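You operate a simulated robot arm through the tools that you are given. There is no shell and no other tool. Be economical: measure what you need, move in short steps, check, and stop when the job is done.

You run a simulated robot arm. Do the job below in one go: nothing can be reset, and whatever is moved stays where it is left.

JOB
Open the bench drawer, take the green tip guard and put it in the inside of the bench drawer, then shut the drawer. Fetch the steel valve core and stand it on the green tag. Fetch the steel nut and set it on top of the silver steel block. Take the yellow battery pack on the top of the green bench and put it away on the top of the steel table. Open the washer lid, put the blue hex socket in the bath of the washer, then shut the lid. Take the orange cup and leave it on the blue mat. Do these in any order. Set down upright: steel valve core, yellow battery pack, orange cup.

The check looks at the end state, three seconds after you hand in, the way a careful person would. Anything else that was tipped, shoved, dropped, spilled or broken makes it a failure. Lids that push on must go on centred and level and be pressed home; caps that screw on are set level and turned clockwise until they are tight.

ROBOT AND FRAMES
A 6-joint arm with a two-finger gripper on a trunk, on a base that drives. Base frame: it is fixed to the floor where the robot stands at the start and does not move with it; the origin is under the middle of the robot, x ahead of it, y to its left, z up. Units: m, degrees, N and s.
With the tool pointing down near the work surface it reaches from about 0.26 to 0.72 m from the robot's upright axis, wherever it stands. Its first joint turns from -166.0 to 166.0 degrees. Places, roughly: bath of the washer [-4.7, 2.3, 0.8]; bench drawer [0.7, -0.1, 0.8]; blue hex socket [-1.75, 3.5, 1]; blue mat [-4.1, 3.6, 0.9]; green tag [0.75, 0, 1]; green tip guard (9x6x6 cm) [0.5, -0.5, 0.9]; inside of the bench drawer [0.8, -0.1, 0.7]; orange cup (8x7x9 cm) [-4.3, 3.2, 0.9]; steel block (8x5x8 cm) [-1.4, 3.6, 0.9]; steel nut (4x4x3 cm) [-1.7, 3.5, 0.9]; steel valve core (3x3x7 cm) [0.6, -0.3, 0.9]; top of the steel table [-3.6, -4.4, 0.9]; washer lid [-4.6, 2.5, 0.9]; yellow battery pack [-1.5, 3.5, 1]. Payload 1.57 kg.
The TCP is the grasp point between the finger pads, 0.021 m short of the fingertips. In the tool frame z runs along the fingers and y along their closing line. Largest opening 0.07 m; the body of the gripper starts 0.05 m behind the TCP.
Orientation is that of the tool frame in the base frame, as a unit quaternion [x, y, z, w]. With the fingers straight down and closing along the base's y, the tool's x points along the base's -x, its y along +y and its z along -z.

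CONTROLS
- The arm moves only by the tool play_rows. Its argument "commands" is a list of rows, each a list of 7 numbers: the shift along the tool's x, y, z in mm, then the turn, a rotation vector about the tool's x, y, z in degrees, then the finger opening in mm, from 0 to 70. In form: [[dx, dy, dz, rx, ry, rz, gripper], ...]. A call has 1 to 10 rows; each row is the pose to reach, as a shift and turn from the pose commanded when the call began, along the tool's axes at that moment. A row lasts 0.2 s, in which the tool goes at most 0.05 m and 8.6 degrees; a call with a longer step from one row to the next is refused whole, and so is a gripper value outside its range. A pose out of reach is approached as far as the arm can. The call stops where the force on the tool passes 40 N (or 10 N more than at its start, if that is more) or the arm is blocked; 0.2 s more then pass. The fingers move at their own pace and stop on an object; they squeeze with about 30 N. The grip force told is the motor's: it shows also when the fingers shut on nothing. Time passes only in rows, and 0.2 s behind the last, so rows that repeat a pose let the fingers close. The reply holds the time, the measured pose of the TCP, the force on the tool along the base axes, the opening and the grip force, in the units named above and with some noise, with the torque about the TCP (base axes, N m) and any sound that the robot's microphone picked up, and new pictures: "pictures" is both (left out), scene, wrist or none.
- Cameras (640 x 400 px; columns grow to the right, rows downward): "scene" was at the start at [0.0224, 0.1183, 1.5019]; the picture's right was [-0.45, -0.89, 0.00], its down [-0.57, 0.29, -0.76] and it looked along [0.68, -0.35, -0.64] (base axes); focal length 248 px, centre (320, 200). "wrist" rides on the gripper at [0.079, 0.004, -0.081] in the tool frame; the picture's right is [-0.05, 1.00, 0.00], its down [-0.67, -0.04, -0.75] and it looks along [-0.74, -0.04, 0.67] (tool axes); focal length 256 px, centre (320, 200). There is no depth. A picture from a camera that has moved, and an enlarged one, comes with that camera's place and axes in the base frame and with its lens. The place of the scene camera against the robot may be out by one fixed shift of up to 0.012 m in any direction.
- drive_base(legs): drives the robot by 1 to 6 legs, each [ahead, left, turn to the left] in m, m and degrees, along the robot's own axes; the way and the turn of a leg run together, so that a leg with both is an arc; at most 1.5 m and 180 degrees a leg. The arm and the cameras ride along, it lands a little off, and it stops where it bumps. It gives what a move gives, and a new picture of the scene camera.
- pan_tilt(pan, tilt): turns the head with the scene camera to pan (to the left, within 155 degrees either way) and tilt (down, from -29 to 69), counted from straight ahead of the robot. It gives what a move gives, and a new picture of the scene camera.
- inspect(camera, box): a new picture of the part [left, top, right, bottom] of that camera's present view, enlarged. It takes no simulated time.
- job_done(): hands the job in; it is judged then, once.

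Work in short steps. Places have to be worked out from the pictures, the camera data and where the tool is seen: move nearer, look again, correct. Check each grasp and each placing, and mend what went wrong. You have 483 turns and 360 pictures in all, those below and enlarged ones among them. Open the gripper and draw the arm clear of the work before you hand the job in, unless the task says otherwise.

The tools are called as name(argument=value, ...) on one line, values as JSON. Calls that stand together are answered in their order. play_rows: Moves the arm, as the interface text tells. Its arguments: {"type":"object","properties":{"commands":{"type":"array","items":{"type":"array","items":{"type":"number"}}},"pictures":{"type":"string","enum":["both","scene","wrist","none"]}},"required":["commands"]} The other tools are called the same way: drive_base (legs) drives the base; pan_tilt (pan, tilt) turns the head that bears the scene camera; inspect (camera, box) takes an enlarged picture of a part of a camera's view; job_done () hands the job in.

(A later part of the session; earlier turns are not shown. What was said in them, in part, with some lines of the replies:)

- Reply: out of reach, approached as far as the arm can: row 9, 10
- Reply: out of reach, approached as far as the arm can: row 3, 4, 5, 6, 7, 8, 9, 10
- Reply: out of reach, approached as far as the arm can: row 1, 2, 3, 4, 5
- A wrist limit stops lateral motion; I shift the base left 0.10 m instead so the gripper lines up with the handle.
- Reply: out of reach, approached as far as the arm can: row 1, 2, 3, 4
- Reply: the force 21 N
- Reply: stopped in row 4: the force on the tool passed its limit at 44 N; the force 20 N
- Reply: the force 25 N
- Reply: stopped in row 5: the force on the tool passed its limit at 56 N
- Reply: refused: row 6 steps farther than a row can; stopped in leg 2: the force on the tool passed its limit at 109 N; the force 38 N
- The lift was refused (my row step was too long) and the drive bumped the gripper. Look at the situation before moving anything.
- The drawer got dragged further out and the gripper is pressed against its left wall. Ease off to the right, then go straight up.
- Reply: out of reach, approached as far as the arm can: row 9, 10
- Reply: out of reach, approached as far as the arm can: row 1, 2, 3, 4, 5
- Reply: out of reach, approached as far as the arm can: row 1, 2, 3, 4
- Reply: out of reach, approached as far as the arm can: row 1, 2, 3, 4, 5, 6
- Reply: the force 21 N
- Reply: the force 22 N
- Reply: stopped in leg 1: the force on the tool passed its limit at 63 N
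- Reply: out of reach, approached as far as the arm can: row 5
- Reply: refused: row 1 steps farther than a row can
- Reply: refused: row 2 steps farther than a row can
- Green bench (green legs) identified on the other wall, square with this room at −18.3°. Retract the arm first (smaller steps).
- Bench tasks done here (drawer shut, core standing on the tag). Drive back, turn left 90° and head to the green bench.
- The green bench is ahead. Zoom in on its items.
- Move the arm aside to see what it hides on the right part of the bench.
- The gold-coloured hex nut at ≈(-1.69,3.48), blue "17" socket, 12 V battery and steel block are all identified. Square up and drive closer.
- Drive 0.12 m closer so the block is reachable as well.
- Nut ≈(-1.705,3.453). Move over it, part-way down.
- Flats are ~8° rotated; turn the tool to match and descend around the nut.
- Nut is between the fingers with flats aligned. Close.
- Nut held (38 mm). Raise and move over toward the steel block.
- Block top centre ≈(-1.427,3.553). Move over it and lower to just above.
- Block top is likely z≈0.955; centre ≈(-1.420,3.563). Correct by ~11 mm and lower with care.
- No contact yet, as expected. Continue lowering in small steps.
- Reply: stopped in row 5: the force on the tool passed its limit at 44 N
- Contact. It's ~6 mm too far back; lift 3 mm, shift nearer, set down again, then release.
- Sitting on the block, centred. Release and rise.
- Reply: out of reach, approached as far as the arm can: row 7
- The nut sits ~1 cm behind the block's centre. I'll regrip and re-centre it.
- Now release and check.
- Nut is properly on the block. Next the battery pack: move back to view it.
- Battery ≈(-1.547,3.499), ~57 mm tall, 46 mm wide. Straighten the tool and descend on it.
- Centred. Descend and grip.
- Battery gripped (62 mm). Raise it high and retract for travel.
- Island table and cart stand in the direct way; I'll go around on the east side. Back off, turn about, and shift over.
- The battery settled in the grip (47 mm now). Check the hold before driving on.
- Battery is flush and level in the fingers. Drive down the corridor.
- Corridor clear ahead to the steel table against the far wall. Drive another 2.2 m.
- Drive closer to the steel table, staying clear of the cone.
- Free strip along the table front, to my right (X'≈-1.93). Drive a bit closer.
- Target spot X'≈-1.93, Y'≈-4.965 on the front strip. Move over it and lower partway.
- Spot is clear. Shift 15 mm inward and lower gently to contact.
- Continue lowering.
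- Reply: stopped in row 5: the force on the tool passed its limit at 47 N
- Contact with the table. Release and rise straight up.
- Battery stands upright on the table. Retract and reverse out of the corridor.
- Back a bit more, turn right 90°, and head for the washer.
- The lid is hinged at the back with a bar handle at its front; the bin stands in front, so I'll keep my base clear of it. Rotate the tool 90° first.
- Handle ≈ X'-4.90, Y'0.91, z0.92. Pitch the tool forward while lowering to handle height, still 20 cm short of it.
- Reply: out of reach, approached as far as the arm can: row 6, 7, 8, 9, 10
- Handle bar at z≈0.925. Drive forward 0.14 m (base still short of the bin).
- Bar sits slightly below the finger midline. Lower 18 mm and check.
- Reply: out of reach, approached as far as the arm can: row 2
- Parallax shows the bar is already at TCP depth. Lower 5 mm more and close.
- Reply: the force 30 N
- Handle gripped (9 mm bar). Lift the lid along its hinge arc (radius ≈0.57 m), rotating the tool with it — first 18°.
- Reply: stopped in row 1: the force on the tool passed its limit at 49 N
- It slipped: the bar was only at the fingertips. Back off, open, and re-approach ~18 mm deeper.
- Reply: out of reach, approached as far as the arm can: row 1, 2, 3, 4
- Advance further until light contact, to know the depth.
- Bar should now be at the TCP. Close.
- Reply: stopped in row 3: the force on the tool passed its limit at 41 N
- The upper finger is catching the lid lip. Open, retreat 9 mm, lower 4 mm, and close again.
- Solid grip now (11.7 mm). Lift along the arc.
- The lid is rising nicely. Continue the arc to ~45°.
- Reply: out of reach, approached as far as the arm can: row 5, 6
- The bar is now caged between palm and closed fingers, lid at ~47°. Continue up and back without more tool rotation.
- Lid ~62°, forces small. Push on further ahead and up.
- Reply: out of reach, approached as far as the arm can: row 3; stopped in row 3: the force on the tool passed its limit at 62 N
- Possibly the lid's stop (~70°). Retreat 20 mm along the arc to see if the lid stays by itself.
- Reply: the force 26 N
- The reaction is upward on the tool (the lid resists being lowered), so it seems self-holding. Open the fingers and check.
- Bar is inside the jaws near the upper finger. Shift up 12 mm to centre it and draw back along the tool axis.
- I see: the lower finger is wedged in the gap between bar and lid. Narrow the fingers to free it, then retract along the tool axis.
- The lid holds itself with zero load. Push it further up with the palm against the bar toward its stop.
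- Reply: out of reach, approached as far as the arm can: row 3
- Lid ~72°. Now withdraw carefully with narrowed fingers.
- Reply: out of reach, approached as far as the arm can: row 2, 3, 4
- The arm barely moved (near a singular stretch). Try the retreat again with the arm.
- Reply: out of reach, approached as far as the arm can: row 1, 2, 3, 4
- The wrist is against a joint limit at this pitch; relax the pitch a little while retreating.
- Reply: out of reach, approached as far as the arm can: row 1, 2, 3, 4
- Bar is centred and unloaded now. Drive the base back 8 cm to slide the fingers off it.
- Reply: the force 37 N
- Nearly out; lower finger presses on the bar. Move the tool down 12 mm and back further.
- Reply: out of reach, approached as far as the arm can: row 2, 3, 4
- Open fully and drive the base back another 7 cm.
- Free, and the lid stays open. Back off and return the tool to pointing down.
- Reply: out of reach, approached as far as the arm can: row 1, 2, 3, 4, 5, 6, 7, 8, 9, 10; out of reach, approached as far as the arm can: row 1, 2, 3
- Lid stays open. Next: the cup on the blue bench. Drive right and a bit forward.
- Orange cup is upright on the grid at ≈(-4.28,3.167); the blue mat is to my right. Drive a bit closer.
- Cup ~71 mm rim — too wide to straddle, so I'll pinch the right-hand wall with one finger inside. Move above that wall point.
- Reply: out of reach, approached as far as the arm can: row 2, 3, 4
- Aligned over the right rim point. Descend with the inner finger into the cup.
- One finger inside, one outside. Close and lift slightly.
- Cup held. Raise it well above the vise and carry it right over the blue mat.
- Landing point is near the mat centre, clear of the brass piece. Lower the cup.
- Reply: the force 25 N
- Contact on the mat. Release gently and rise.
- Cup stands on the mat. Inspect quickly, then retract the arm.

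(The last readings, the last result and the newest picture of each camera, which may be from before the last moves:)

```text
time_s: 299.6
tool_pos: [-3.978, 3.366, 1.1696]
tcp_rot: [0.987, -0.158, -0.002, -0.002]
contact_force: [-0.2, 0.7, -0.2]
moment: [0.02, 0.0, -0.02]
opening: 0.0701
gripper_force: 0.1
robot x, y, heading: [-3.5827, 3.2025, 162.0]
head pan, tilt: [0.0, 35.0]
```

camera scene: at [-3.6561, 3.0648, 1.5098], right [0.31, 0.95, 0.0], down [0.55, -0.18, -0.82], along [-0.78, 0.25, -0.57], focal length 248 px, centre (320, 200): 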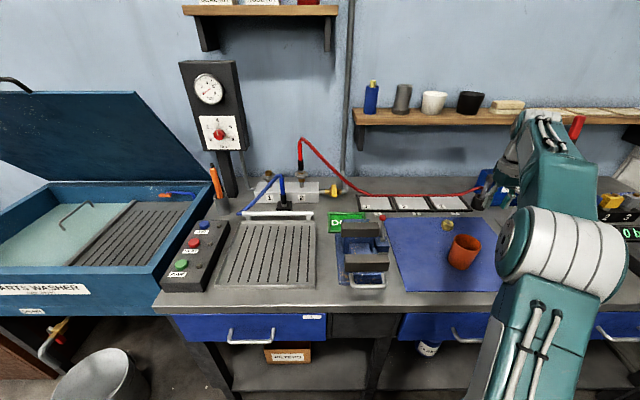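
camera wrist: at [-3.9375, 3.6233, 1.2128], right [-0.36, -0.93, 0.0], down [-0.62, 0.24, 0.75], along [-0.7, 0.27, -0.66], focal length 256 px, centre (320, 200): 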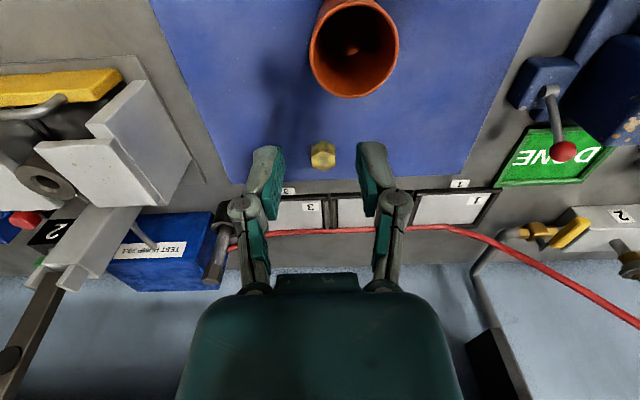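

Cup is upright. Drive to the green bench for the blue socket.

drive_base(legs=[[-0.6, 0, 0], [0, 0, -90.2], [0.15, -1.0, 0]])

```text
time_s: 311.7
tool_pos: [-1.8542, 3.2033, 1.1696]
tcp_rot: [-0.57, 0.822, 0.0, 0.003]
contact_force: [0.3, 0.2, -0.6]
moment: [-0.03, 0.01, -0.01]
opening: 0.0702
gripper_force: 0.0
robot x, y, heading: [-2.0365, 2.818, 69.7]
head pan, tilt: [0.0, 35.0]
camera scene: at [-2.1677, 2.9009, 1.5094], right [0.94, -0.35, 0.0], down [-0.2, -0.54, -0.82], along [0.28, 0.77, -0.57], focal length 248 px, centre (320, 200)
```

scene: 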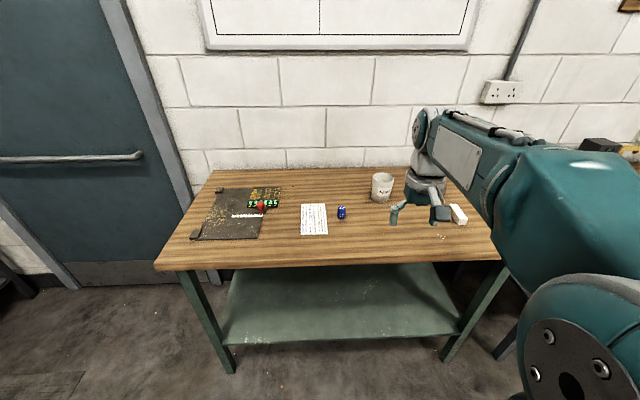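

drive_base(legs=[[0.18, 0.0, 2]])

play_rows(commands=[[0, 40, 0, 0, 0, 0, 70], [0, 80, 0, 0, 0, 0, 70], [0, 120, 0, 0, 0, 0, 70], [0, 150, 20, 0, 0, 0, 70], [0, 150, 50, 0, 0, 0, 70], [0, 150, 50, 0, 0, 0, 70]], pictures="wrist")

```text
time_s: 313.2
tool_pos: [-1.8078, 3.3783, 1.1703]
tcp_rot: [-0.584, 0.812, 0.001, 0.003]
contact_force: [-0.6, -0.7, -0.6]
moment: [-0.01, 0.0, -0.02]
opening: 0.07
gripper_force: 0.0
robot x, y, heading: [-1.9766, 2.986, 71.9]
head pan, tilt: [0.0, 35.0]
camera scene: at [-2.1106, 3.0639, 1.5096], right [0.95, -0.31, 0.0], down [-0.18, -0.55, -0.82], along [0.26, 0.78, -0.57], focal length 248 px, centre (320, 200)
```

scene: 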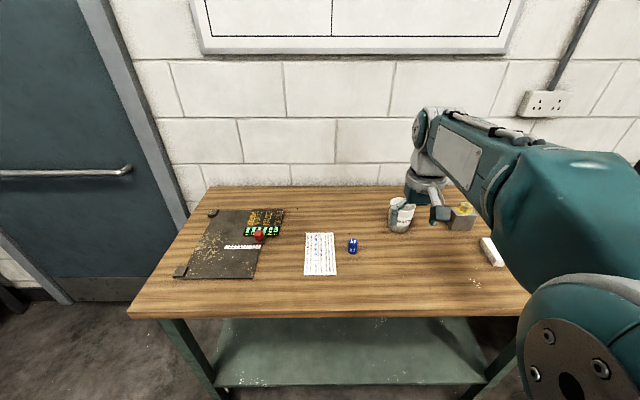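

```text
time_s: 314.6
tool_pos: [-1.9515, 3.4258, 1.1196]
tcp_rot: [-0.585, 0.811, 0.001, 0.003]
contact_force: [-0.8, 1.3, 0.5]
moment: [0.0, 0.04, -0.03]
opening: 0.0699
gripper_force: 0.0
robot x, y, heading: [-1.9754, 2.9864, 71.4]
head pan, tilt: [0.0, 35.0]
camera wrist: at [-1.9809, 3.3522, 1.2005], right [-0.93, 0.37, 0.0], down [0.24, 0.62, 0.75], along [0.27, 0.7, -0.66], focal length 256 px, centre (320, 200)
```

wrist: 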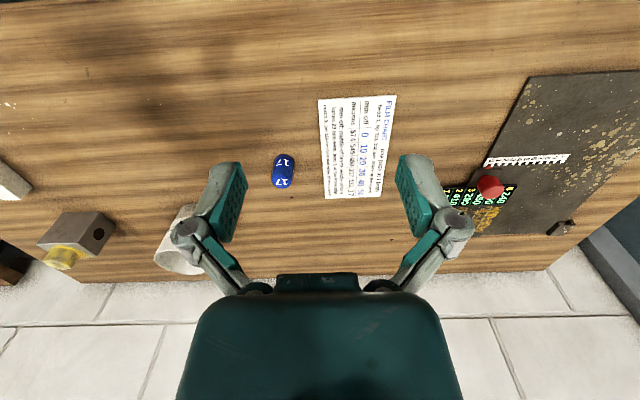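

Socket ≈(-1.838,3.567). Move above it and lower partway.

play_rows(commands=[[-42, -16, 0, 0, 0, 0, 70], [-84, -32, 10, 0, 0, 0, 70], [-126, -48, 30, 0, 0, 0, 70], [-168, -63, 50, 0, 0, 0, 70], [-168, -63, 95, 0, 0, 0, 70], [-168, -63, 115, 0, 0, 0, 70], [-168, -63, 115, 0, 0, 0, 70]], pictures="wrist")

```text
time_s: 316.2
tool_pos: [-1.8394, 3.5655, 1.0048]
tcp_rot: [-0.585, 0.811, 0.001, 0.003]
contact_force: [-0.2, 0.8, -0.2]
moment: [-0.01, 0.03, 0.01]
opening: 0.0697
gripper_force: 0.1
robot x, y, heading: [-1.9777, 2.986, 72.0]
head pan, tilt: [0.0, 35.0]
camera wrist: at [-1.8685, 3.4914, 1.0861], right [-0.93, 0.37, 0.0], down [0.24, 0.62, 0.75], along [0.27, 0.7, -0.66], focal length 256 px, centre (320, 200)
```

wrist: 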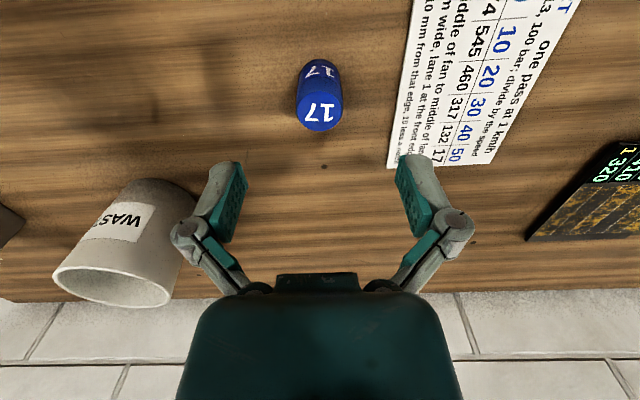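

play_rows(commands=[[-3, 0, 35, 0, 0, 0, 70], [-3, 0, 65, 0, 0, 0, 70], [-3, 0, 76, 0, 0, 0, 70], [-3, 0, 76, 0, 0, 0, 70], [-3, 0, 76, 0, 0, 0, 0], [-3, 0, 76, 0, 0, 0, 0], [-3, 0, 76, 0, 0, 0, 0], [-3, 0, 60, 0, 0, 0, 0], [-3, 0, 20, 0, 0, 0, 0]], pictures="wrist")

```text
time_s: 318.2
tool_pos: [-1.8363, 3.5684, 0.9853]
tcp_rot: [-0.585, 0.811, 0.0, 0.002]
contact_force: [0.8, 0.0, -0.9]
moment: [0.02, -0.02, -0.02]
opening: 0.0279
gripper_force: 29.5
robot x, y, heading: [-1.9787, 2.982, 71.5]
head pan, tilt: [0.0, 35.0]
camera wrist: at [-1.8659, 3.4936, 1.0654], right [-0.93, 0.37, 0.0], down [0.24, 0.62, 0.75], along [0.27, 0.7, -0.66], focal length 256 px, centre (320, 200)
```

wrist: 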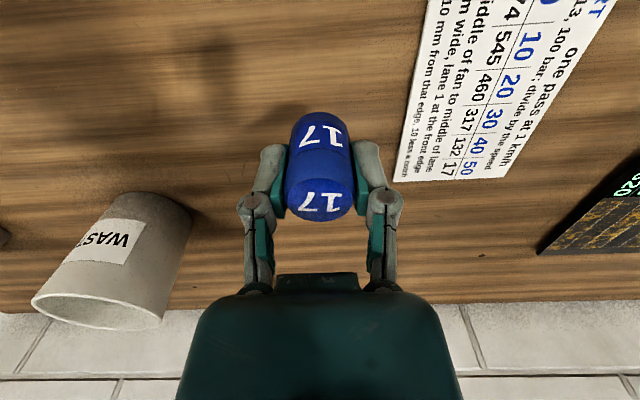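

Socket held (28 mm). Raise, retract and drive back to the washer.

play_rows(commands=[[0, 0, -45, 0, 0, 0, 0], [0, 0, -90, 0, 0, 0, 0], [0, 0, -135, 0, 0, 0, 0], [20, 0, -175, 0, 0, 0, 0], [60, -10, -185, 0, 0, 0, 0], [105, -20, -185, 0, 0, 0, 0], [150, -30, -185, 0, 0, 0, 0], [190, -40, -185, 0, 0, 0, 0]], pictures="none")

drive_base(legs=[[-0.7, 0.2, 0], [0, 0, 90], [0.35, 0.55, 0]])

```text
time_s: 320.0
tool_pos: [-1.8591, 3.3723, 1.1683]
tcp_rot: [-0.585, 0.811, 0.001, 0.001]
contact_force: [0.8, -0.3, -1.0]
moment: [0.02, -0.01, 0.02]
opening: 0.0281
gripper_force: 30.7
robot x, y, heading: [-1.9758, 2.987, 72.0]
head pan, tilt: [0.0, 35.0]
```

```text
time_s: 331.1
tool_pos: [-3.2722, 2.0522, 1.1703]
tcp_rot: [0.989, -0.147, -0.002, -0.001]
contact_force: [-0.4, 0.3, -0.5]
moment: [-0.02, -0.02, -0.03]
opening: 0.0281
gripper_force: 30.0
robot x, y, heading: [-2.885, 1.9418, 163.2]
head pan, tilt: [0.0, 35.0]
camera scene: at [-2.949, 1.8063, 1.5098], right [0.29, 0.96, 0.0], down [0.55, -0.17, -0.82], along [-0.78, 0.24, -0.57], focal length 248 px, centre (320, 200)
```

scene: 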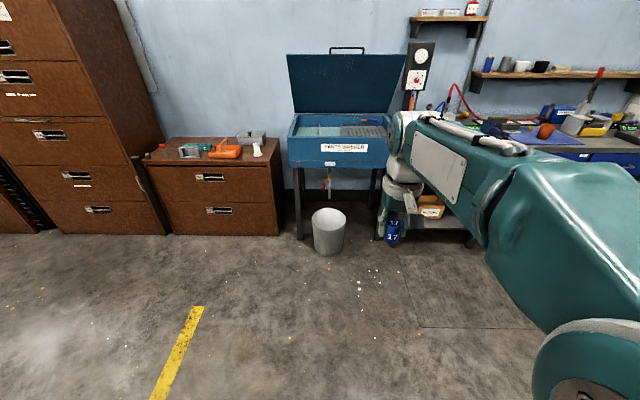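

drive_base(legs=[[0.75, 0.08, -1.5]])

inspect(camera="scene", box=[200, 60, 480, 300])

```text
time_s: 335.2
tool_pos: [-4.0166, 2.1966, 1.1695]
tcp_rot: [0.989, -0.15, -0.002, 0.0]
contact_force: [0.2, 0.1, -1.0]
moment: [0.0, -0.01, 0.03]
opening: 0.028
gripper_force: 29.7
robot x, y, heading: [-3.628, 2.0859, 163.0]
head pan, tilt: [0.0, 35.0]
camera scene: at [-3.6945, 1.9477, 1.5096], right [0.29, 0.96, 0.0], down [0.55, -0.17, -0.82], along [-0.78, 0.24, -0.57], focal length 248 px, centre (320, 200)
```

scene: 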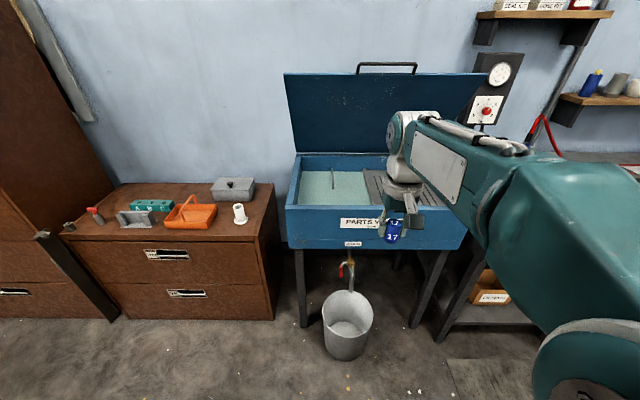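

```text
1.67 times, centred on (340, 180) of scene
camera zoom: at [-3.6945, 1.9477, 1.5096], right [0.29, 0.96, 0.0], down [0.55, -0.17, -0.82], along [-0.78, 0.24, -0.57], focal length 414 px, centre (287, 233)
```

zoom: 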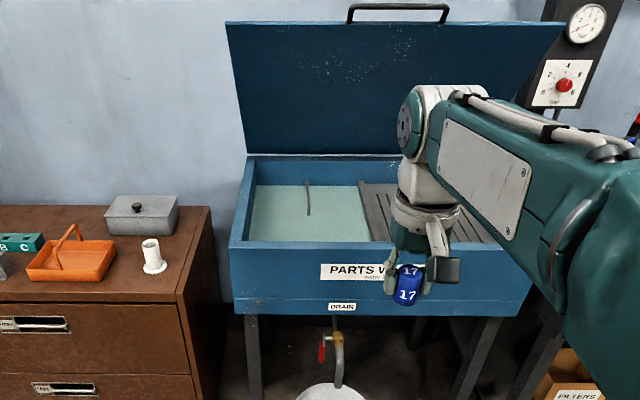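

drive_base(legs=[[0.28, 0.0, -1.2]])

inspect(camera="wrist", box=[0, 0, 640, 400])

```text
time_s: 337.1
tool_pos: [-4.28, 2.2905, 1.1693]
tcp_rot: [0.987, -0.162, -0.002, -0.002]
contact_force: [-0.4, -1.5, -1.6]
moment: [0.0, 0.0, -0.01]
opening: 0.0278
gripper_force: 30.3
robot x, y, heading: [-3.8939, 2.167, 161.5]
head pan, tilt: [0.0, 35.0]
camera scene: at [-3.9639, 2.0346, 1.5096], right [0.32, 0.95, 0.0], down [0.55, -0.18, -0.82], along [-0.78, 0.26, -0.57], focal length 248 px, centre (320, 200)
```

scene: 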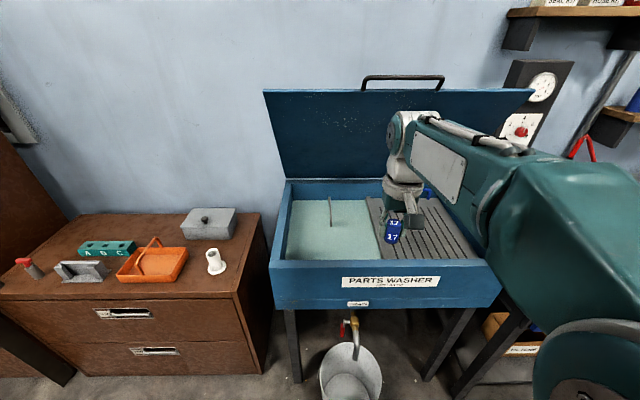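

```text
1.00 times, centred on (320, 200) of wrist (not enlarged: the box is as wide or as high as the picture)
camera zoom: at [-4.2055, 2.2608, 1.2497], right [-0.37, -0.93, 0.0], down [-0.62, 0.24, 0.75], along [-0.7, 0.28, -0.66], focal length 256 px, centre (320, 200)
```

zoom: 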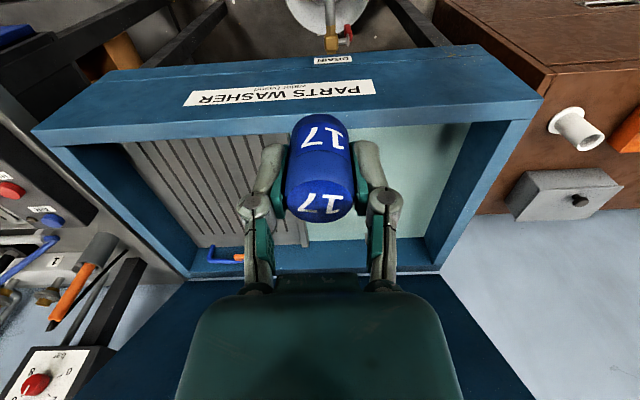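

Robot is in place. Move the socket over the front part of the basin, still high.

play_rows(commands=[[-41, 26, 0, 0, 0, 0, 0], [-82, 52, 0, 0, 0, 0, 0], [-123, 78, 10, 0, 0, 0, 0], [-164, 104, 20, 0, 0, 0, 0], [-205, 130, 30, 0, 0, 0, 0], [-245, 156, 40, 0, 0, 0, 0], [-245, 156, 40, 0, 0, 0, 0]], pictures="both")

```text
time_s: 338.7
tool_pos: [-4.5628, 2.2219, 1.1325]
tcp_rot: [0.987, -0.161, -0.001, -0.001]
contact_force: [-0.6, 0.2, -0.8]
moment: [0.0, -0.02, 0.0]
opening: 0.028
gripper_force: 30.1
robot x, y, heading: [-3.8909, 2.1707, 161.3]
head pan, tilt: [0.0, 35.0]
camera scene: at [-3.9658, 2.0342, 1.5094], right [0.32, 0.95, 0.0], down [0.55, -0.18, -0.82], along [-0.78, 0.26, -0.58], focal length 248 px, centre (320, 200)
camera wrist: at [-4.4883, 2.1923, 1.2112], right [-0.37, -0.93, 0.0], down [-0.62, 0.24, 0.75], along [-0.69, 0.28, -0.66], focal length 256 px, centre (320, 200)
```

scene: 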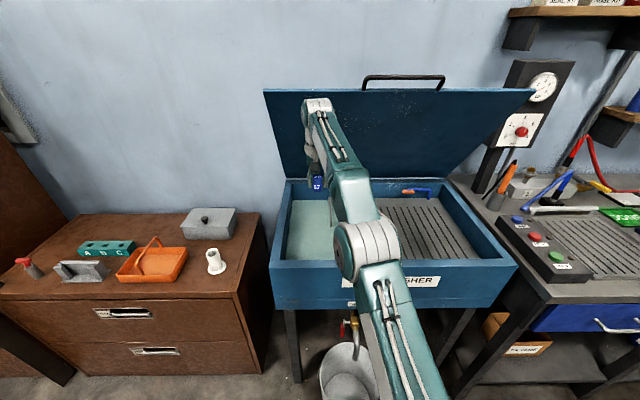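
wrist: 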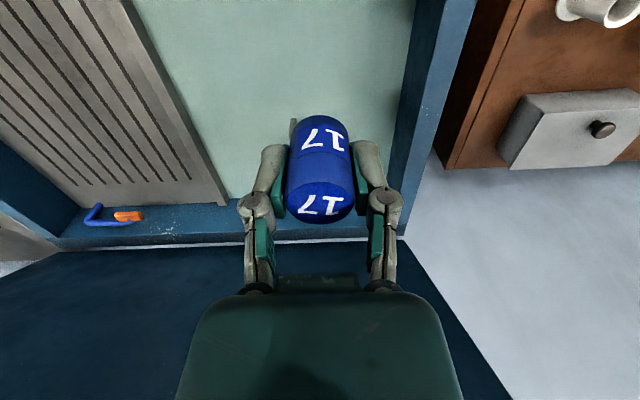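

Over the basin. Go 2 cm deeper and lower step by step.

play_rows(commands=[[-20, 0, 30, 0, 0, 0, 0], [-20, 0, 75, 0, 0, 0, 0], [-20, 0, 120, 0, 0, 0, 0], [-20, 0, 160, 0, 0, 0, 0], [-20, 0, 180, 0, 0, 0, 0], [-20, 0, 180, 0, 0, 0, 0]], pictures="both")

```text
time_s: 340.1
tool_pos: [-4.5795, 2.2262, 0.9514]
tcp_rot: [0.987, -0.162, -0.002, -0.001]
contact_force: [0.7, -0.6, 0.0]
moment: [-0.02, 0.02, -0.02]
opening: 0.0277
gripper_force: 29.6
out of reach, approached as far as the arm can: row 1
robot x, y, heading: [-3.8911, 2.1722, 161.8]
head pan, tilt: [0.0, 35.0]
camera scene: at [-3.9658, 2.0341, 1.5095], right [0.32, 0.95, 0.0], down [0.55, -0.18, -0.82], along [-0.78, 0.26, -0.58], focal length 248 px, centre (320, 200)
camera wrist: at [-4.5047, 2.1973, 1.032], right [-0.37, -0.93, 0.0], down [-0.62, 0.24, 0.75], along [-0.7, 0.28, -0.66], focal length 256 px, centre (320, 200)
```

scene: 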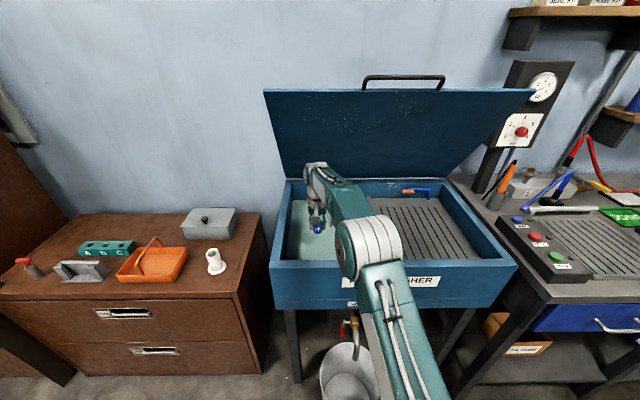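
wrist: 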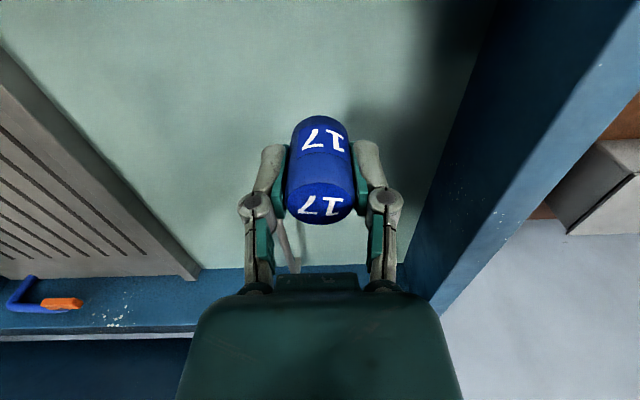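

play_rows(commands=[[0, 0, 15, 0, 0, 0, 0], [0, 0, 30, 0, 0, 0, 0], [0, 0, 45, 0, 0, 0, 0], [0, 0, 58, 0, 0, 0, 0], [0, 0, 70, 0, 0, 0, 0]], pictures="wrist")

```text
time_s: 341.3
tool_pos: [-4.5827, 2.2271, 0.8808]
tcp_rot: [0.987, -0.163, -0.002, -0.001]
contact_force: [0.2, -0.2, -1.0]
moment: [-0.05, 0.03, 0.0]
opening: 0.0278
gripper_force: 29.6
robot x, y, heading: [-3.8927, 2.1683, 161.8]
head pan, tilt: [0.0, 35.0]
camera wrist: at [-4.5082, 2.1978, 0.9614], right [-0.37, -0.93, 0.0], down [-0.62, 0.24, 0.75], along [-0.69, 0.28, -0.66], focal length 256 px, centre (320, 200)
```

wrist: 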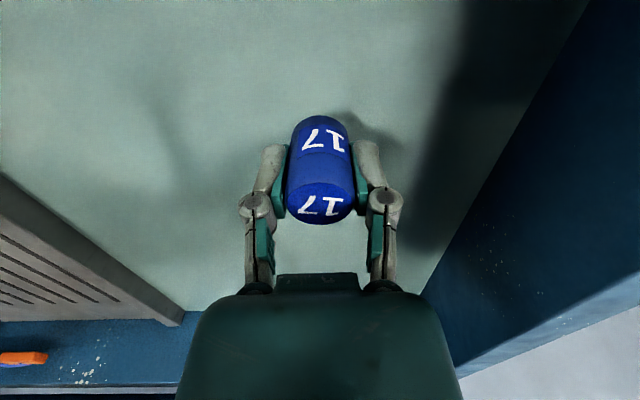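

play_rows(commands=[[0, 0, 8, 0, 0, 0, 0], [0, 0, 16, 0, 0, 0, 0], [0, 0, 24, 0, 0, 0, 0], [0, 0, 32, 0, 0, 0, 0], [0, 0, 40, 0, 0, 0, 0], [0, 0, 48, 0, 0, 0, 0], [0, 0, 56, 0, 0, 0, 0]], pictures="wrist")

```text
time_s: 342.9
tool_pos: [-4.5837, 2.2268, 0.8245]
tcp_rot: [0.987, -0.161, -0.001, -0.002]
contact_force: [-0.3, -0.6, -0.2]
moment: [-0.01, 0.02, -0.04]
opening: 0.0278
gripper_force: 29.9
robot x, y, heading: [-3.8941, 2.1684, 161.6]
head pan, tilt: [0.0, 35.0]
camera wrist: at [-4.5084, 2.1979, 0.905], right [-0.37, -0.93, 0.0], down [-0.62, 0.24, 0.75], along [-0.69, 0.28, -0.66], focal length 256 px, centre (320, 200)
```

wrist: 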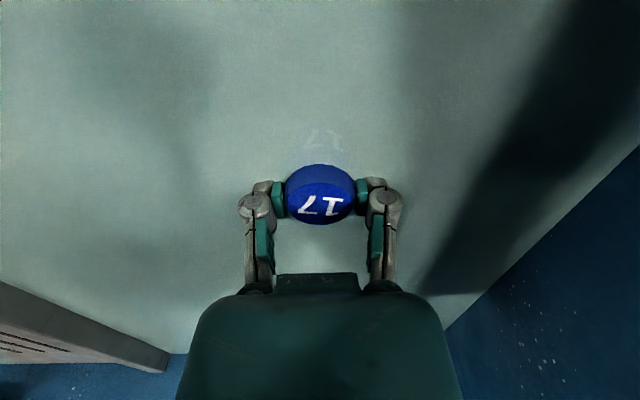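

The socket is dipping into the liquid. Continue down to feel the floor.

play_rows(commands=[[0, 0, 7, 0, 0, 0, 0], [0, 0, 14, 0, 0, 0, 0], [0, 0, 21, 0, 0, 0, 0], [0, 0, 28, 0, 0, 0, 0], [0, 0, 35, 0, 0, 0, 0]], pictures="wrist")

```text
time_s: 344.1
tool_pos: [-4.5842, 2.2263, 0.7896]
tcp_rot: [0.987, -0.161, -0.002, -0.001]
contact_force: [1.4, -0.2, 2.8]
moment: [0.0, 0.02, 0.03]
opening: 0.0278
gripper_force: 30.1
robot x, y, heading: [-3.8924, 2.167, 161.6]
head pan, tilt: [0.0, 35.0]
camera wrist: at [-4.5091, 2.1978, 0.8703], right [-0.37, -0.93, 0.0], down [-0.62, 0.24, 0.75], along [-0.7, 0.28, -0.66], focal length 256 px, centre (320, 200)
```

wrist: 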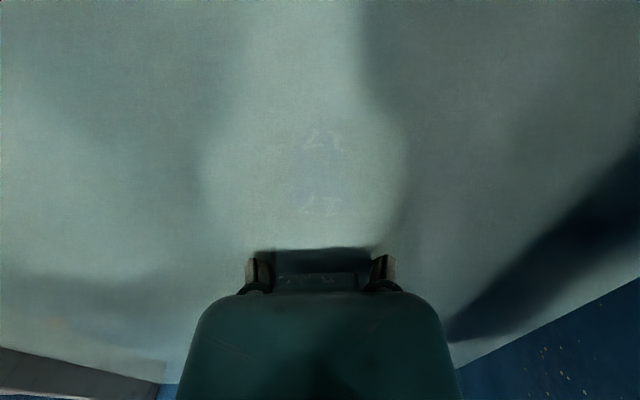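

First touch of the floor. Release and withdraw upward.

play_rows(commands=[[0, 0, 2, 0, 0, 0, 0], [0, 0, 1, 0, 0, 0, 40], [0, 0, 1, 0, 0, 0, 50], [0, 0, 0, 0, 0, 0, 50], [0, 0, -30, 0, 0, 0, 50], [0, 0, -70, 0, 0, 0, 50], [0, 0, -110, 0, 0, 0, 50]], pictures="wrist")

```text
time_s: 345.7
tool_pos: [-4.5839, 2.2255, 0.9004]
tcp_rot: [0.987, -0.162, -0.001, -0.001]
contact_force: [0.1, -0.1, -0.6]
moment: [0.0, 0.01, -0.02]
opening: 0.0499
gripper_force: 0.1
robot x, y, heading: [-3.8937, 2.1688, 161.6]
head pan, tilt: [0.0, 35.0]
camera wrist: at [-4.5083, 2.1966, 0.9804], right [-0.37, -0.93, 0.0], down [-0.62, 0.24, 0.75], along [-0.69, 0.28, -0.66], focal length 256 px, centre (320, 200)
```

wrist: 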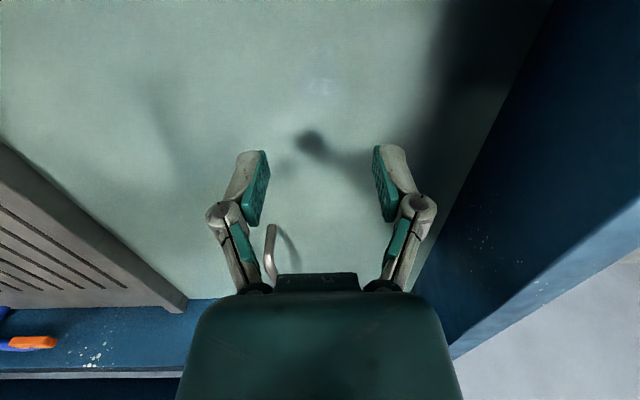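

Socket is submerged in the bath (faintly visible). Raise out and retract.

play_rows(commands=[[0, 0, -45, 0, 0, 0, 50], [0, 0, -90, 0, 0, 0, 50], [0, 0, -135, 0, 0, 0, 50], [0, 0, -180, 0, 0, 0, 50], [30, 0, -215, 0, 0, 0, 50], [75, -10, -230, 0, 0, 0, 50], [120, -20, -230, 0, 0, 0, 50], [165, -30, -230, 0, 0, 0, 50], [210, -40, -230, 0, 0, 0, 50], [255, -50, -230, 0, 0, 0, 50]], pictures="scene")

```text
time_s: 347.9
tool_pos: [-4.3229, 2.1936, 1.1294]
tcp_rot: [0.987, -0.162, -0.002, -0.001]
contact_force: [0.5, 0.6, -0.6]
moment: [0.01, 0.05, -0.01]
opening: 0.0499
gripper_force: 0.0
robot x, y, heading: [-3.8899, 2.168, 161.6]
head pan, tilt: [0.0, 35.0]
camera scene: at [-3.9639, 2.0347, 1.5096], right [0.32, 0.95, 0.0], down [0.55, -0.18, -0.82], along [-0.78, 0.26, -0.57], focal length 248 px, centre (320, 200)
```

scene: 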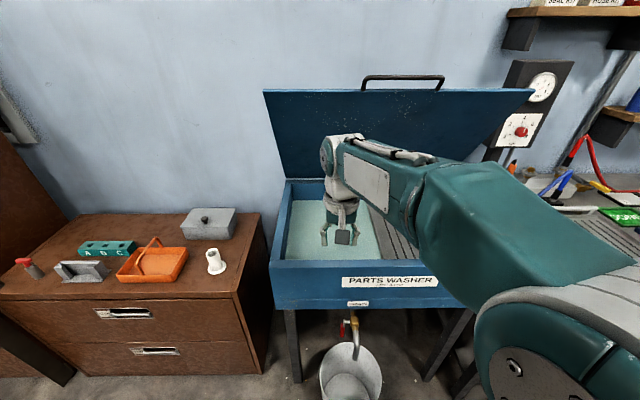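

Back off, shift right, and rotate the tool for the handle.

drive_base(legs=[[-0.25, -0.13, 0]])

play_rows(commands=[[0, 0, 0, 0, 0, -8.5, 70], [0, 0, 0, 0, 0, -17, 70], [0, 0, 0, 0, 0, -25.5, 70], [0, 0, 0, 0, 0, -34, 70], [0, 0, 0, 0, 0, -42.5, 70], [0, 0, 0, 0, 0, -51, 70], [0, 0, 0, 0, 0, -59.5, 70], [0, 0, 0, 0, 0, -68, 70], [0, 0, 0, 0, 0, -76.5, 70], [0, 0, 0, 0, 0, -85, 70]], pictures="none")

play_rows(commands=[[0, -20, -20, 8, 0, -2, 70], [0, -40, -40, 16, 0, -4, 70], [0, -60, -60, 24, 0, -5, 70], [0, -80, -80, 32, 0, -5, 70], [0, -100, -100, 40, 0, -5, 70], [0, -120, -120, 48, 0, -5, 70], [0, -140, -140, 56, 0, -5, 70], [0, -160, -160, 64, 0, -5, 70], [0, -180, -180, 72, 0, -5, 70], [0, -200, -200, 80, 0, -5, 70]], pictures="both")

```text
time_s: 349.9
tool_pos: [-4.0507, 2.2379, 1.1306]
tcp_rot: [0.987, -0.16, -0.002, -0.002]
contact_force: [0.3, 0.2, 0.1]
moment: [0.02, -0.03, -0.04]
opening: 0.0499
gripper_force: 0.1
robot x, y, heading: [-3.6208, 2.2161, 161.5]
head pan, tilt: [0.0, 35.0]
camera scene: at [-3.6914, 2.0769, 1.5091], right [0.31, 0.95, 0.0], down [0.55, -0.18, -0.82], along [-0.78, 0.26, -0.57], focal length 248 px, centre (320, 200)
```

scene: 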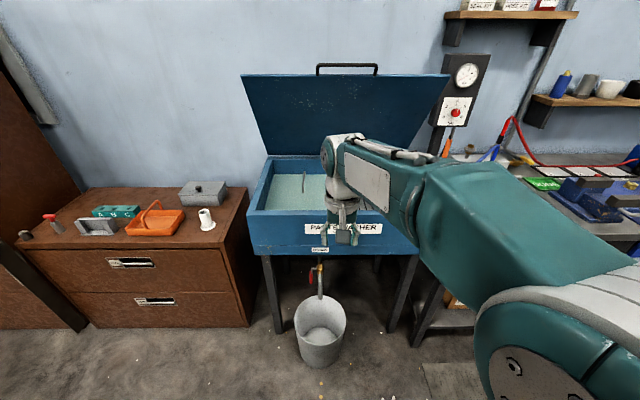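

```text
time_s: 352.1
tool_pos: [-4.0491, 2.2395, 1.1288]
tcp_rot: [0.835, 0.551, -0.001, -0.002]
contact_force: [0.4, 0.1, -0.5]
moment: [0.01, 0.03, -0.02]
opening: 0.0702
gripper_force: 0.1
robot x, y, heading: [-3.6172, 2.2157, 161.7]
head pan, tilt: [0.0, 35.0]
```

```text
time_s: 354.3
tool_pos: [-4.2327, 2.3167, 1.3301]
tcp_rot: [0.615, 0.453, -0.354, -0.54]
contact_force: [-1.1, -0.6, 0.4]
moment: [0.02, 0.01, 0.01]
opening: 0.07
gripper_force: 0.1
robot x, y, heading: [-3.6167, 2.2169, 161.6]
head pan, tilt: [0.0, 35.0]
camera scene: at [-3.6903, 2.0806, 1.5096], right [0.31, 0.95, 0.0], down [0.55, -0.18, -0.82], along [-0.78, 0.26, -0.57], focal length 248 px, centre (320, 200)
camera wrist: at [-4.1299, 2.364, 1.3433], right [0.16, -0.06, -0.99], down [0.46, -0.88, 0.13], along [-0.88, -0.47, -0.11], focal length 256 px, centre (320, 200)
```

scene: 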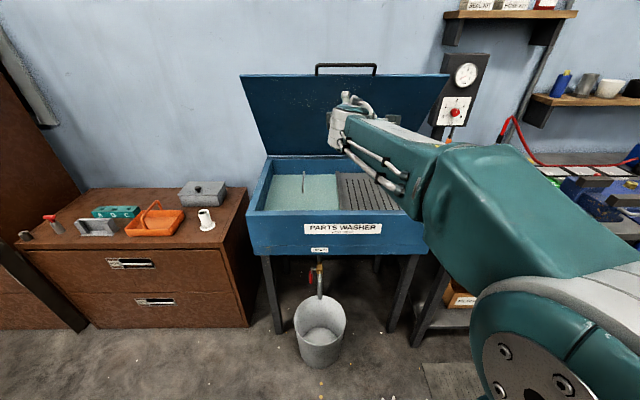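
wrist: 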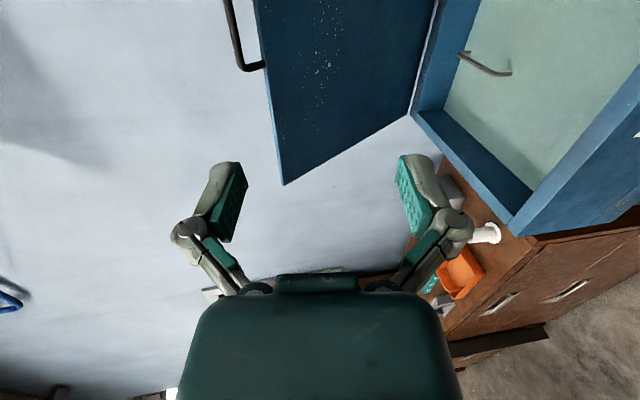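

Bar located at X'≈-5.12, z≈1.40. Pitch up slightly and raise to bar height.

play_rows(commands=[[0, -20, 0, 7, 0, 0, 70], [0, -40, 0, 14, 0, 0, 70], [0, -58, 5, 20, 0, 0, 70], [0, -58, 5, 20, 0, 0, 70]], pictures="none")

drive_base(legs=[[0.22, 0, 0]])

inspect(camera="wrist", box=[0, 0, 640, 400])

```text
time_s: 355.3
tool_pos: [-4.2464, 2.3206, 1.3855]
tcp_rot: [-0.513, -0.385, 0.427, 0.637]
contact_force: [0.5, -0.5, -0.5]
moment: [-0.01, -0.04, 0.03]
opening: 0.0702
gripper_force: 0.0
robot x, y, heading: [-3.6188, 2.2134, 161.7]
head pan, tilt: [0.0, 35.0]
```

```text
time_s: 357.0
tool_pos: [-4.4545, 2.3922, 1.3857]
tcp_rot: [-0.514, -0.384, 0.427, 0.637]
contact_force: [0.2, 1.1, 0.4]
moment: [-0.04, 0.03, 0.02]
opening: 0.0701
gripper_force: 0.0
robot x, y, heading: [-3.8313, 2.2865, 161.6]
head pan, tilt: [0.0, 35.0]
camera scene: at [-3.8976, 2.1496, 1.5096], right [0.32, 0.95, 0.0], down [0.55, -0.18, -0.82], along [-0.78, 0.26, -0.57], focal length 248 px, centre (320, 200)
```

scene: 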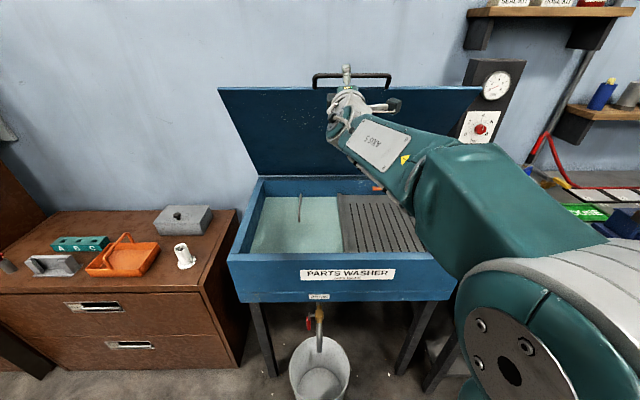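

```text
1.00 times, centred on (320, 200) of wrist (not enlarged: the box is as wide or as high as the picture)
camera zoom: at [-4.351, 2.4396, 1.3709], right [-0.17, 0.06, -0.98], down [0.47, -0.87, -0.13], along [-0.87, -0.48, 0.12], focal length 256 px, centre (320, 200)
```

zoom: 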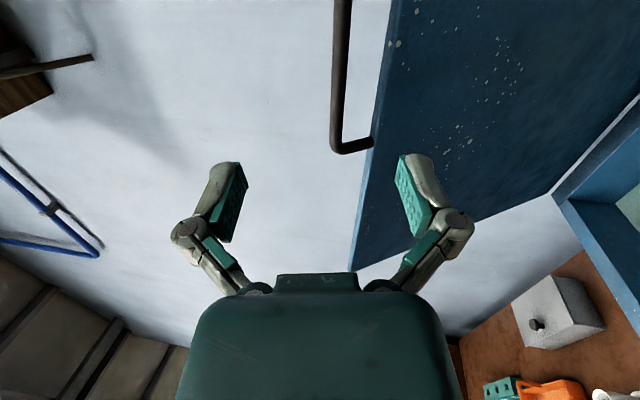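

Narrow the fingers so the lower one fits the gap between bar and lid edge, and approach to just short of the bar.

play_rows(commands=[[0, 4, 30, 0, 0, 0, 30], [0, 8, 60, 0, 0, 0, 30], [0, 10, 85, 0, 0, 0, 30], [0, 10, 85, 0, 0, 0, 30]], pictures="wrist")

```text
time_s: 358.0
tool_pos: [-4.5334, 2.4194, 1.3901]
tcp_rot: [-0.514, -0.385, 0.426, 0.637]
contact_force: [0.1, 0.0, 0.4]
moment: [0.0, 0.01, 0.02]
opening: 0.0299
gripper_force: 0.1
robot x, y, heading: [-3.8288, 2.2851, 161.6]
head pan, tilt: [0.0, 35.0]
camera wrist: at [-4.4321, 2.4683, 1.3755], right [-0.17, 0.06, -0.98], down [0.47, -0.87, -0.13], along [-0.87, -0.48, 0.12], focal length 256 px, centre (320, 200)
```

wrist: 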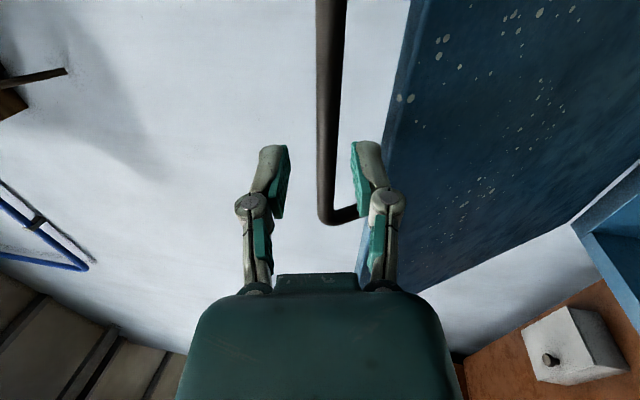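

Shift 20 mm right away from the handle's end bracket and advance onto the bar.

play_rows(commands=[[20, 2, 0, 0, 0, 0, 30], [22, 3, 12, 0, 0, 0, 30], [22, 4, 24, 0, 0, 0, 30], [22, 4, 24, 0, 0, 0, 30]], pictures="wrist")

```text
time_s: 359.0
tool_pos: [-4.549, 2.4492, 1.3923]
tcp_rot: [-0.514, -0.385, 0.426, 0.637]
contact_force: [-0.1, 0.0, 0.5]
moment: [-0.02, 0.0, -0.01]
opening: 0.0304
gripper_force: 0.1
robot x, y, heading: [-3.8273, 2.2873, 161.6]
head pan, tilt: [0.0, 35.0]
camera wrist: at [-4.4465, 2.4971, 1.3772], right [-0.17, 0.06, -0.98], down [0.47, -0.87, -0.13], along [-0.87, -0.48, 0.12], focal length 256 px, centre (320, 200)
```

wrist: 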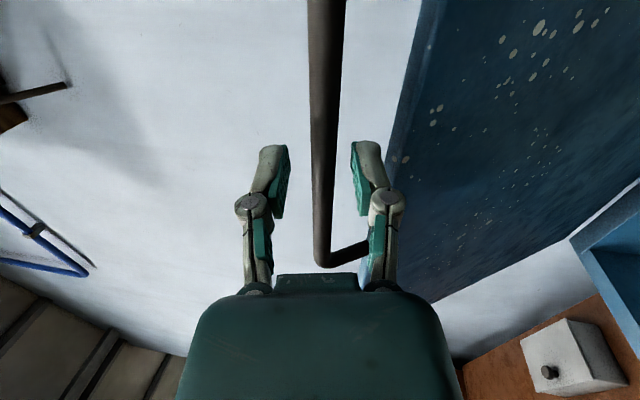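

play_rows(commands=[[0, 0, 8, 0, 0, 0, 30], [0, 0, 14, 0, 0, 0, 30], [0, 0, 14, 0, 0, 0, 0], [0, 0, 14, 0, 0, 0, 0], [0, 0, 14, 0, 0, 0, 0]], pictures="wrist")

```text
time_s: 360.2
tool_pos: [-4.5639, 2.454, 1.3933]
tcp_rot: [-0.515, -0.385, 0.425, 0.637]
contact_force: [-4.0, 1.4, -8.6]
moment: [-0.56, 0.13, -0.18]
opening: 0.0113
gripper_force: 31.7
robot x, y, heading: [-3.8254, 2.2823, 161.8]
head pan, tilt: [0.0, 35.0]
camera wrist: at [-4.4613, 2.5017, 1.3783], right [-0.16, 0.06, -0.98], down [0.47, -0.87, -0.13], along [-0.87, -0.48, 0.12], focal length 256 px, centre (320, 200)
```

wrist: 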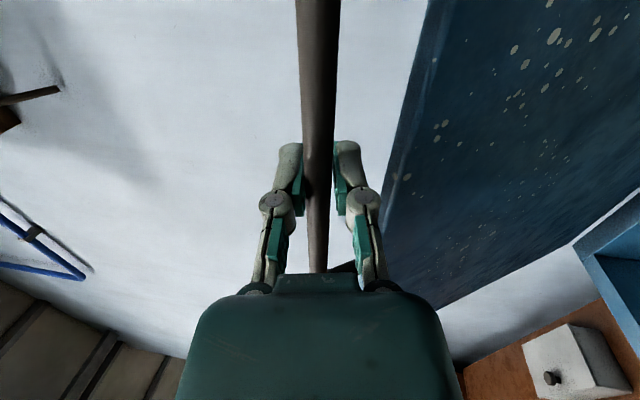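

Bar gripped (11 mm). Pull the lid down along the arc, first to ~30°.

play_rows(commands=[[0, 19, -39, -1.9, 0, 0, 0], [0, 41, -76, -3.8, 0, 0, 0], [0, 66, -111, -5.7, 0, 0, 0], [0, 93, -145, -7.6, 0, 0, 0], [0, 123, -176, -9.5, 0, 0, 0], [0, 156, -205, -11.4, 0, 0, 0]], pictures="both")

```text
time_s: 361.6
tool_pos: [-4.3916, 2.3996, 1.2047]
tcp_rot: [-0.573, -0.425, 0.386, 0.585]
contact_force: [10.5, -17.0, 9.5]
moment: [-0.48, 0.17, 0.06]
opening: 0.0116
gripper_force: 31.5
robot x, y, heading: [-3.8277, 2.2876, 161.6]
head pan, tilt: [0.0, 35.0]
camera scene: at [-3.8957, 2.1456, 1.5093], right [0.32, 0.95, 0.0], down [0.54, -0.18, -0.82], along [-0.78, 0.26, -0.57], focal length 248 px, centre (320, 200)
camera wrist: at [-4.2883, 2.4469, 1.2054], right [0.02, -0.01, -1.0], down [0.47, -0.88, 0.01], along [-0.88, -0.47, -0.01], focal length 256 px, centre (320, 200)
```

scene: 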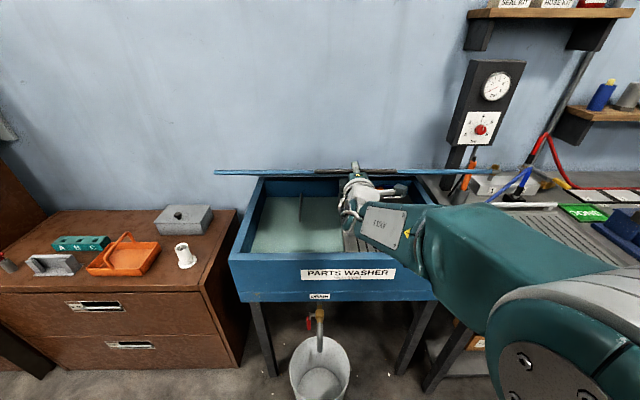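
wrist: 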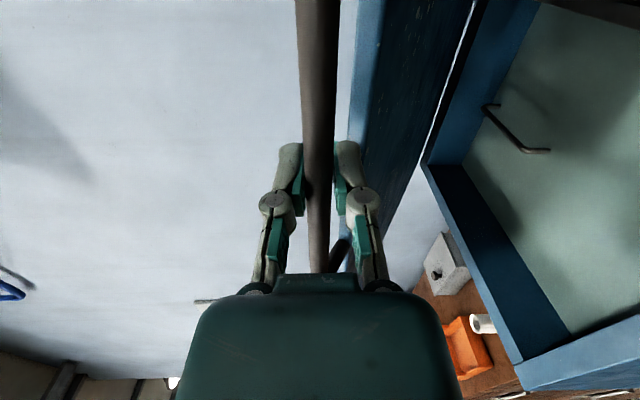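

Reverse arc works. Continue down to closed.

play_rows(commands=[[0, 39, -19, -1.9, 0, 0, 0], [0, 79, -35, -3.8, 0, 0, 0], [0, 120, -48, -5.7, 0, 0, 0], [0, 162, -58, -7.6, 0, 0, 0], [0, 205, -64, -9.5, 0, 0, 0], [0, 235, -67, -11, 0, 0, 0], [0, 260, -68, -12, 0, 0, 0]], pictures="both")

```text
time_s: 363.2
tool_pos: [-4.322, 2.3897, 0.9494]
tcp_rot: [0.633, 0.463, -0.339, -0.52]
contact_force: [-12.6, -14.9, -2.9]
moment: [-0.46, 0.15, -0.13]
opening: 0.0111
gripper_force: 31.9
robot x, y, heading: [-3.8237, 2.2803, 161.6]
head pan, tilt: [0.0, 35.0]
camera scene: at [-3.8998, 2.1459, 1.5091], right [0.32, 0.95, 0.0], down [0.55, -0.18, -0.82], along [-0.78, 0.26, -0.57], focal length 248 px, centre (320, 200)
camera wrist: at [-4.2189, 2.4359, 0.9668], right [0.21, -0.08, -0.97], down [0.44, -0.88, 0.17], along [-0.87, -0.47, -0.15], focal length 256 px, centre (320, 200)
```

scene: 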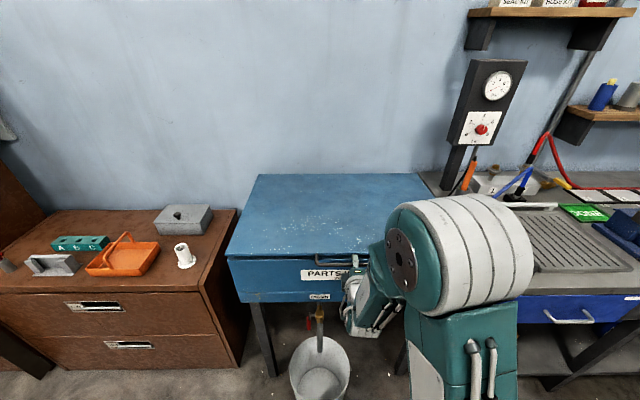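
wrist: 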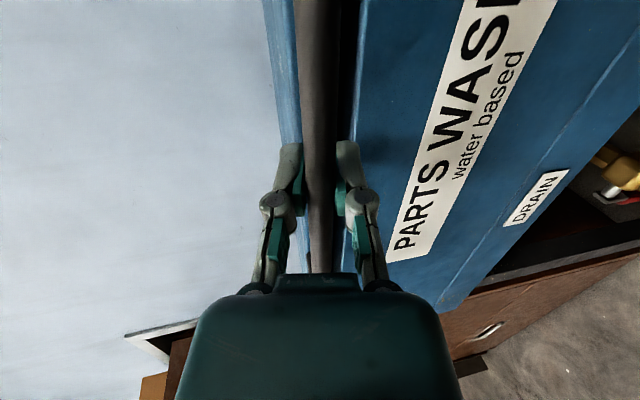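

Nearly closed (≈2 cm to go). Press down gently to seat.

play_rows(commands=[[0, 7, 1, 0, 0, 0, 0], [0, 14, 3, -1, 0, 0, 0], [0, 20, 4, -1, 0, 0, 0], [0, 26, 5, -1, 0, 0, 0]], pictures="both")

```text
time_s: 364.3
tool_pos: [-4.3201, 2.3901, 0.9276]
tcp_rot: [0.634, 0.461, -0.338, -0.52]
contact_force: [4.7, -16.1, 8.3]
moment: [-0.53, 0.17, 0.25]
opening: 0.0113
gripper_force: 32.2
robot x, y, heading: [-3.8241, 2.2844, 161.7]
head pan, tilt: [0.0, 35.0]
stopped in row 4: the force on the tool passed its limit at 42 N (the readings are from after the stop); the commanded pose is now the measured one
camera scene: at [-3.8968, 2.1467, 1.5094], right [0.32, 0.95, 0.0], down [0.55, -0.18, -0.82], along [-0.78, 0.26, -0.57], focal length 248 px, centre (320, 200)
camera wrist: at [-4.218, 2.4369, 0.9457], right [0.21, -0.08, -0.97], down [0.44, -0.88, 0.17], along [-0.87, -0.46, -0.15], focal length 256 px, centre (320, 200)
```

scene: 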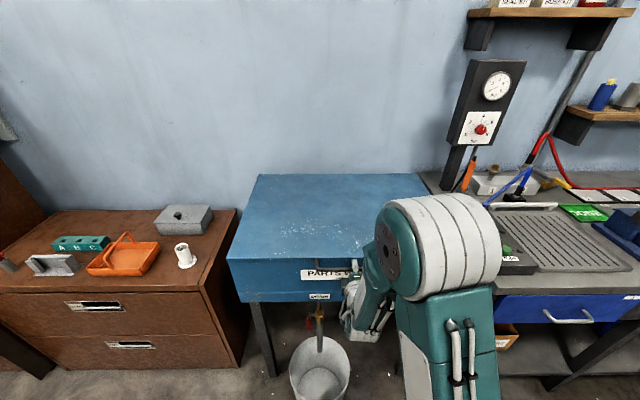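
wrist: 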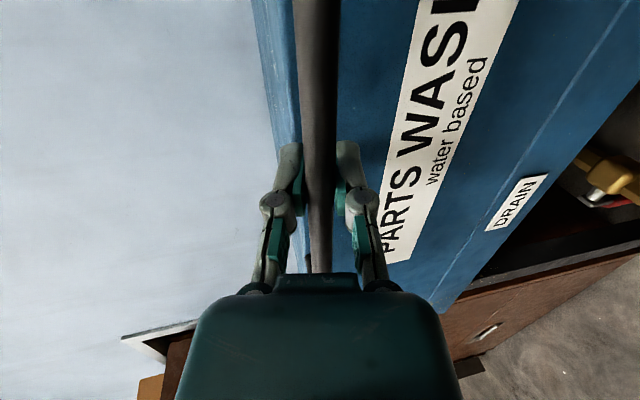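

Lid is closed (handle back at its original height 0.927). Release, then back off.

play_rows(commands=[[0, 0, 0, 0, 0, 0, 40], [0, 0, 0, 0, 0, 0, 60], [0, 0, 0, 0, 0, 0, 60]], pictures="none")

drive_base(legs=[[-0.3, 0, 0]])

inspect(camera="scene", box=[200, 100, 460, 300])

```text
time_s: 365.1
tool_pos: [-4.3218, 2.3932, 0.9263]
tcp_rot: [0.636, 0.46, -0.337, -0.52]
contact_force: [-0.4, 0.3, -0.1]
moment: [0.02, -0.01, 0.01]
opening: 0.0599
gripper_force: 0.1
robot x, y, heading: [-3.8266, 2.2868, 161.6]
head pan, tilt: [0.0, 35.0]
```

```text
time_s: 367.2
tool_pos: [-4.0376, 2.2953, 0.9257]
tcp_rot: [0.634, 0.461, -0.339, -0.519]
contact_force: [0.7, 1.1, 0.0]
moment: [-0.04, 0.04, 0.01]
opening: 0.06
gripper_force: 0.1
robot x, y, heading: [-3.54, 2.1912, 162.0]
head pan, tilt: [0.0, 35.0]
camera scene: at [-3.6118, 2.0552, 1.5096], right [0.31, 0.95, 0.0], down [0.55, -0.18, -0.82], along [-0.78, 0.26, -0.57], focal length 248 px, centre (320, 200)
```

scene: 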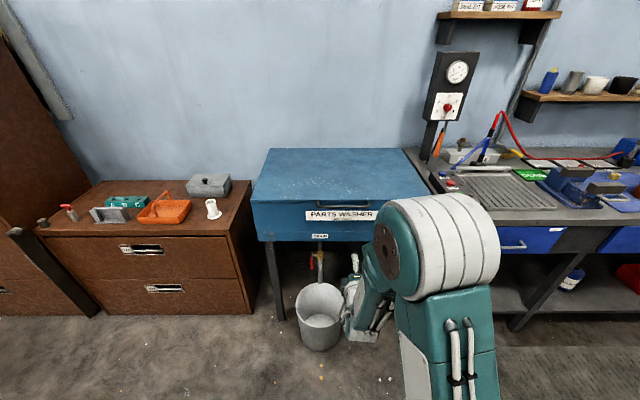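

```text
2.00 times, centred on (330, 200) of scene
camera zoom: at [-3.6118, 2.0552, 1.5096], right [0.31, 0.95, 0.0], down [0.55, -0.18, -0.82], along [-0.78, 0.26, -0.57], focal length 496 px, centre (300, 200)
```

zoom: 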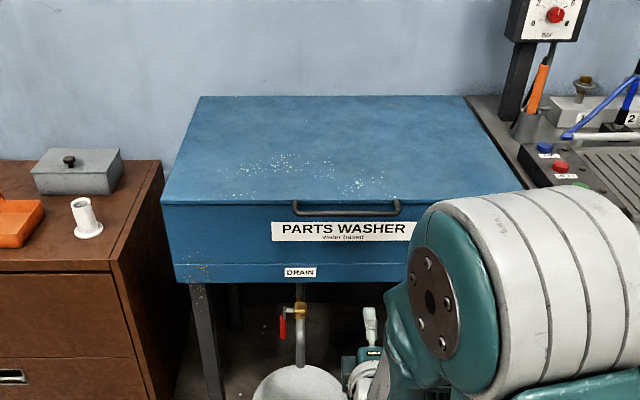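

All jobs appear done: the washer lid is shut flat, the gripper is open and the arm is clear of the work. Handing in.

job_done()

```text
The job is handed in.
```

I finished every part of the job and handed it in; the judging result isn't back yet.

- **Drawer:** The green tip guard is in the bench drawer and the drawer is shut. After I set the guard down, one drive went ahead while the gripper was still in the drawer. It pulled the drawer about 12 cm further out and hit its left side wall. The drawer stayed on its rails. I did not look at the guard itself again before pushing the drawer shut.
- **Valve core:** It stands upright on the green tag.
- **Nut:** It is on top of the steel block, slightly behind centre. It is gold-coloured; I took it for the steel nut because it was the only nut at the given place.
- **Battery pack:** It stands upright on the steel table.
- **Socket:** It is under the liquid on the floor of the washer bath, and the lid is shut.
- **Cup:** It stands upright on the blue mat.
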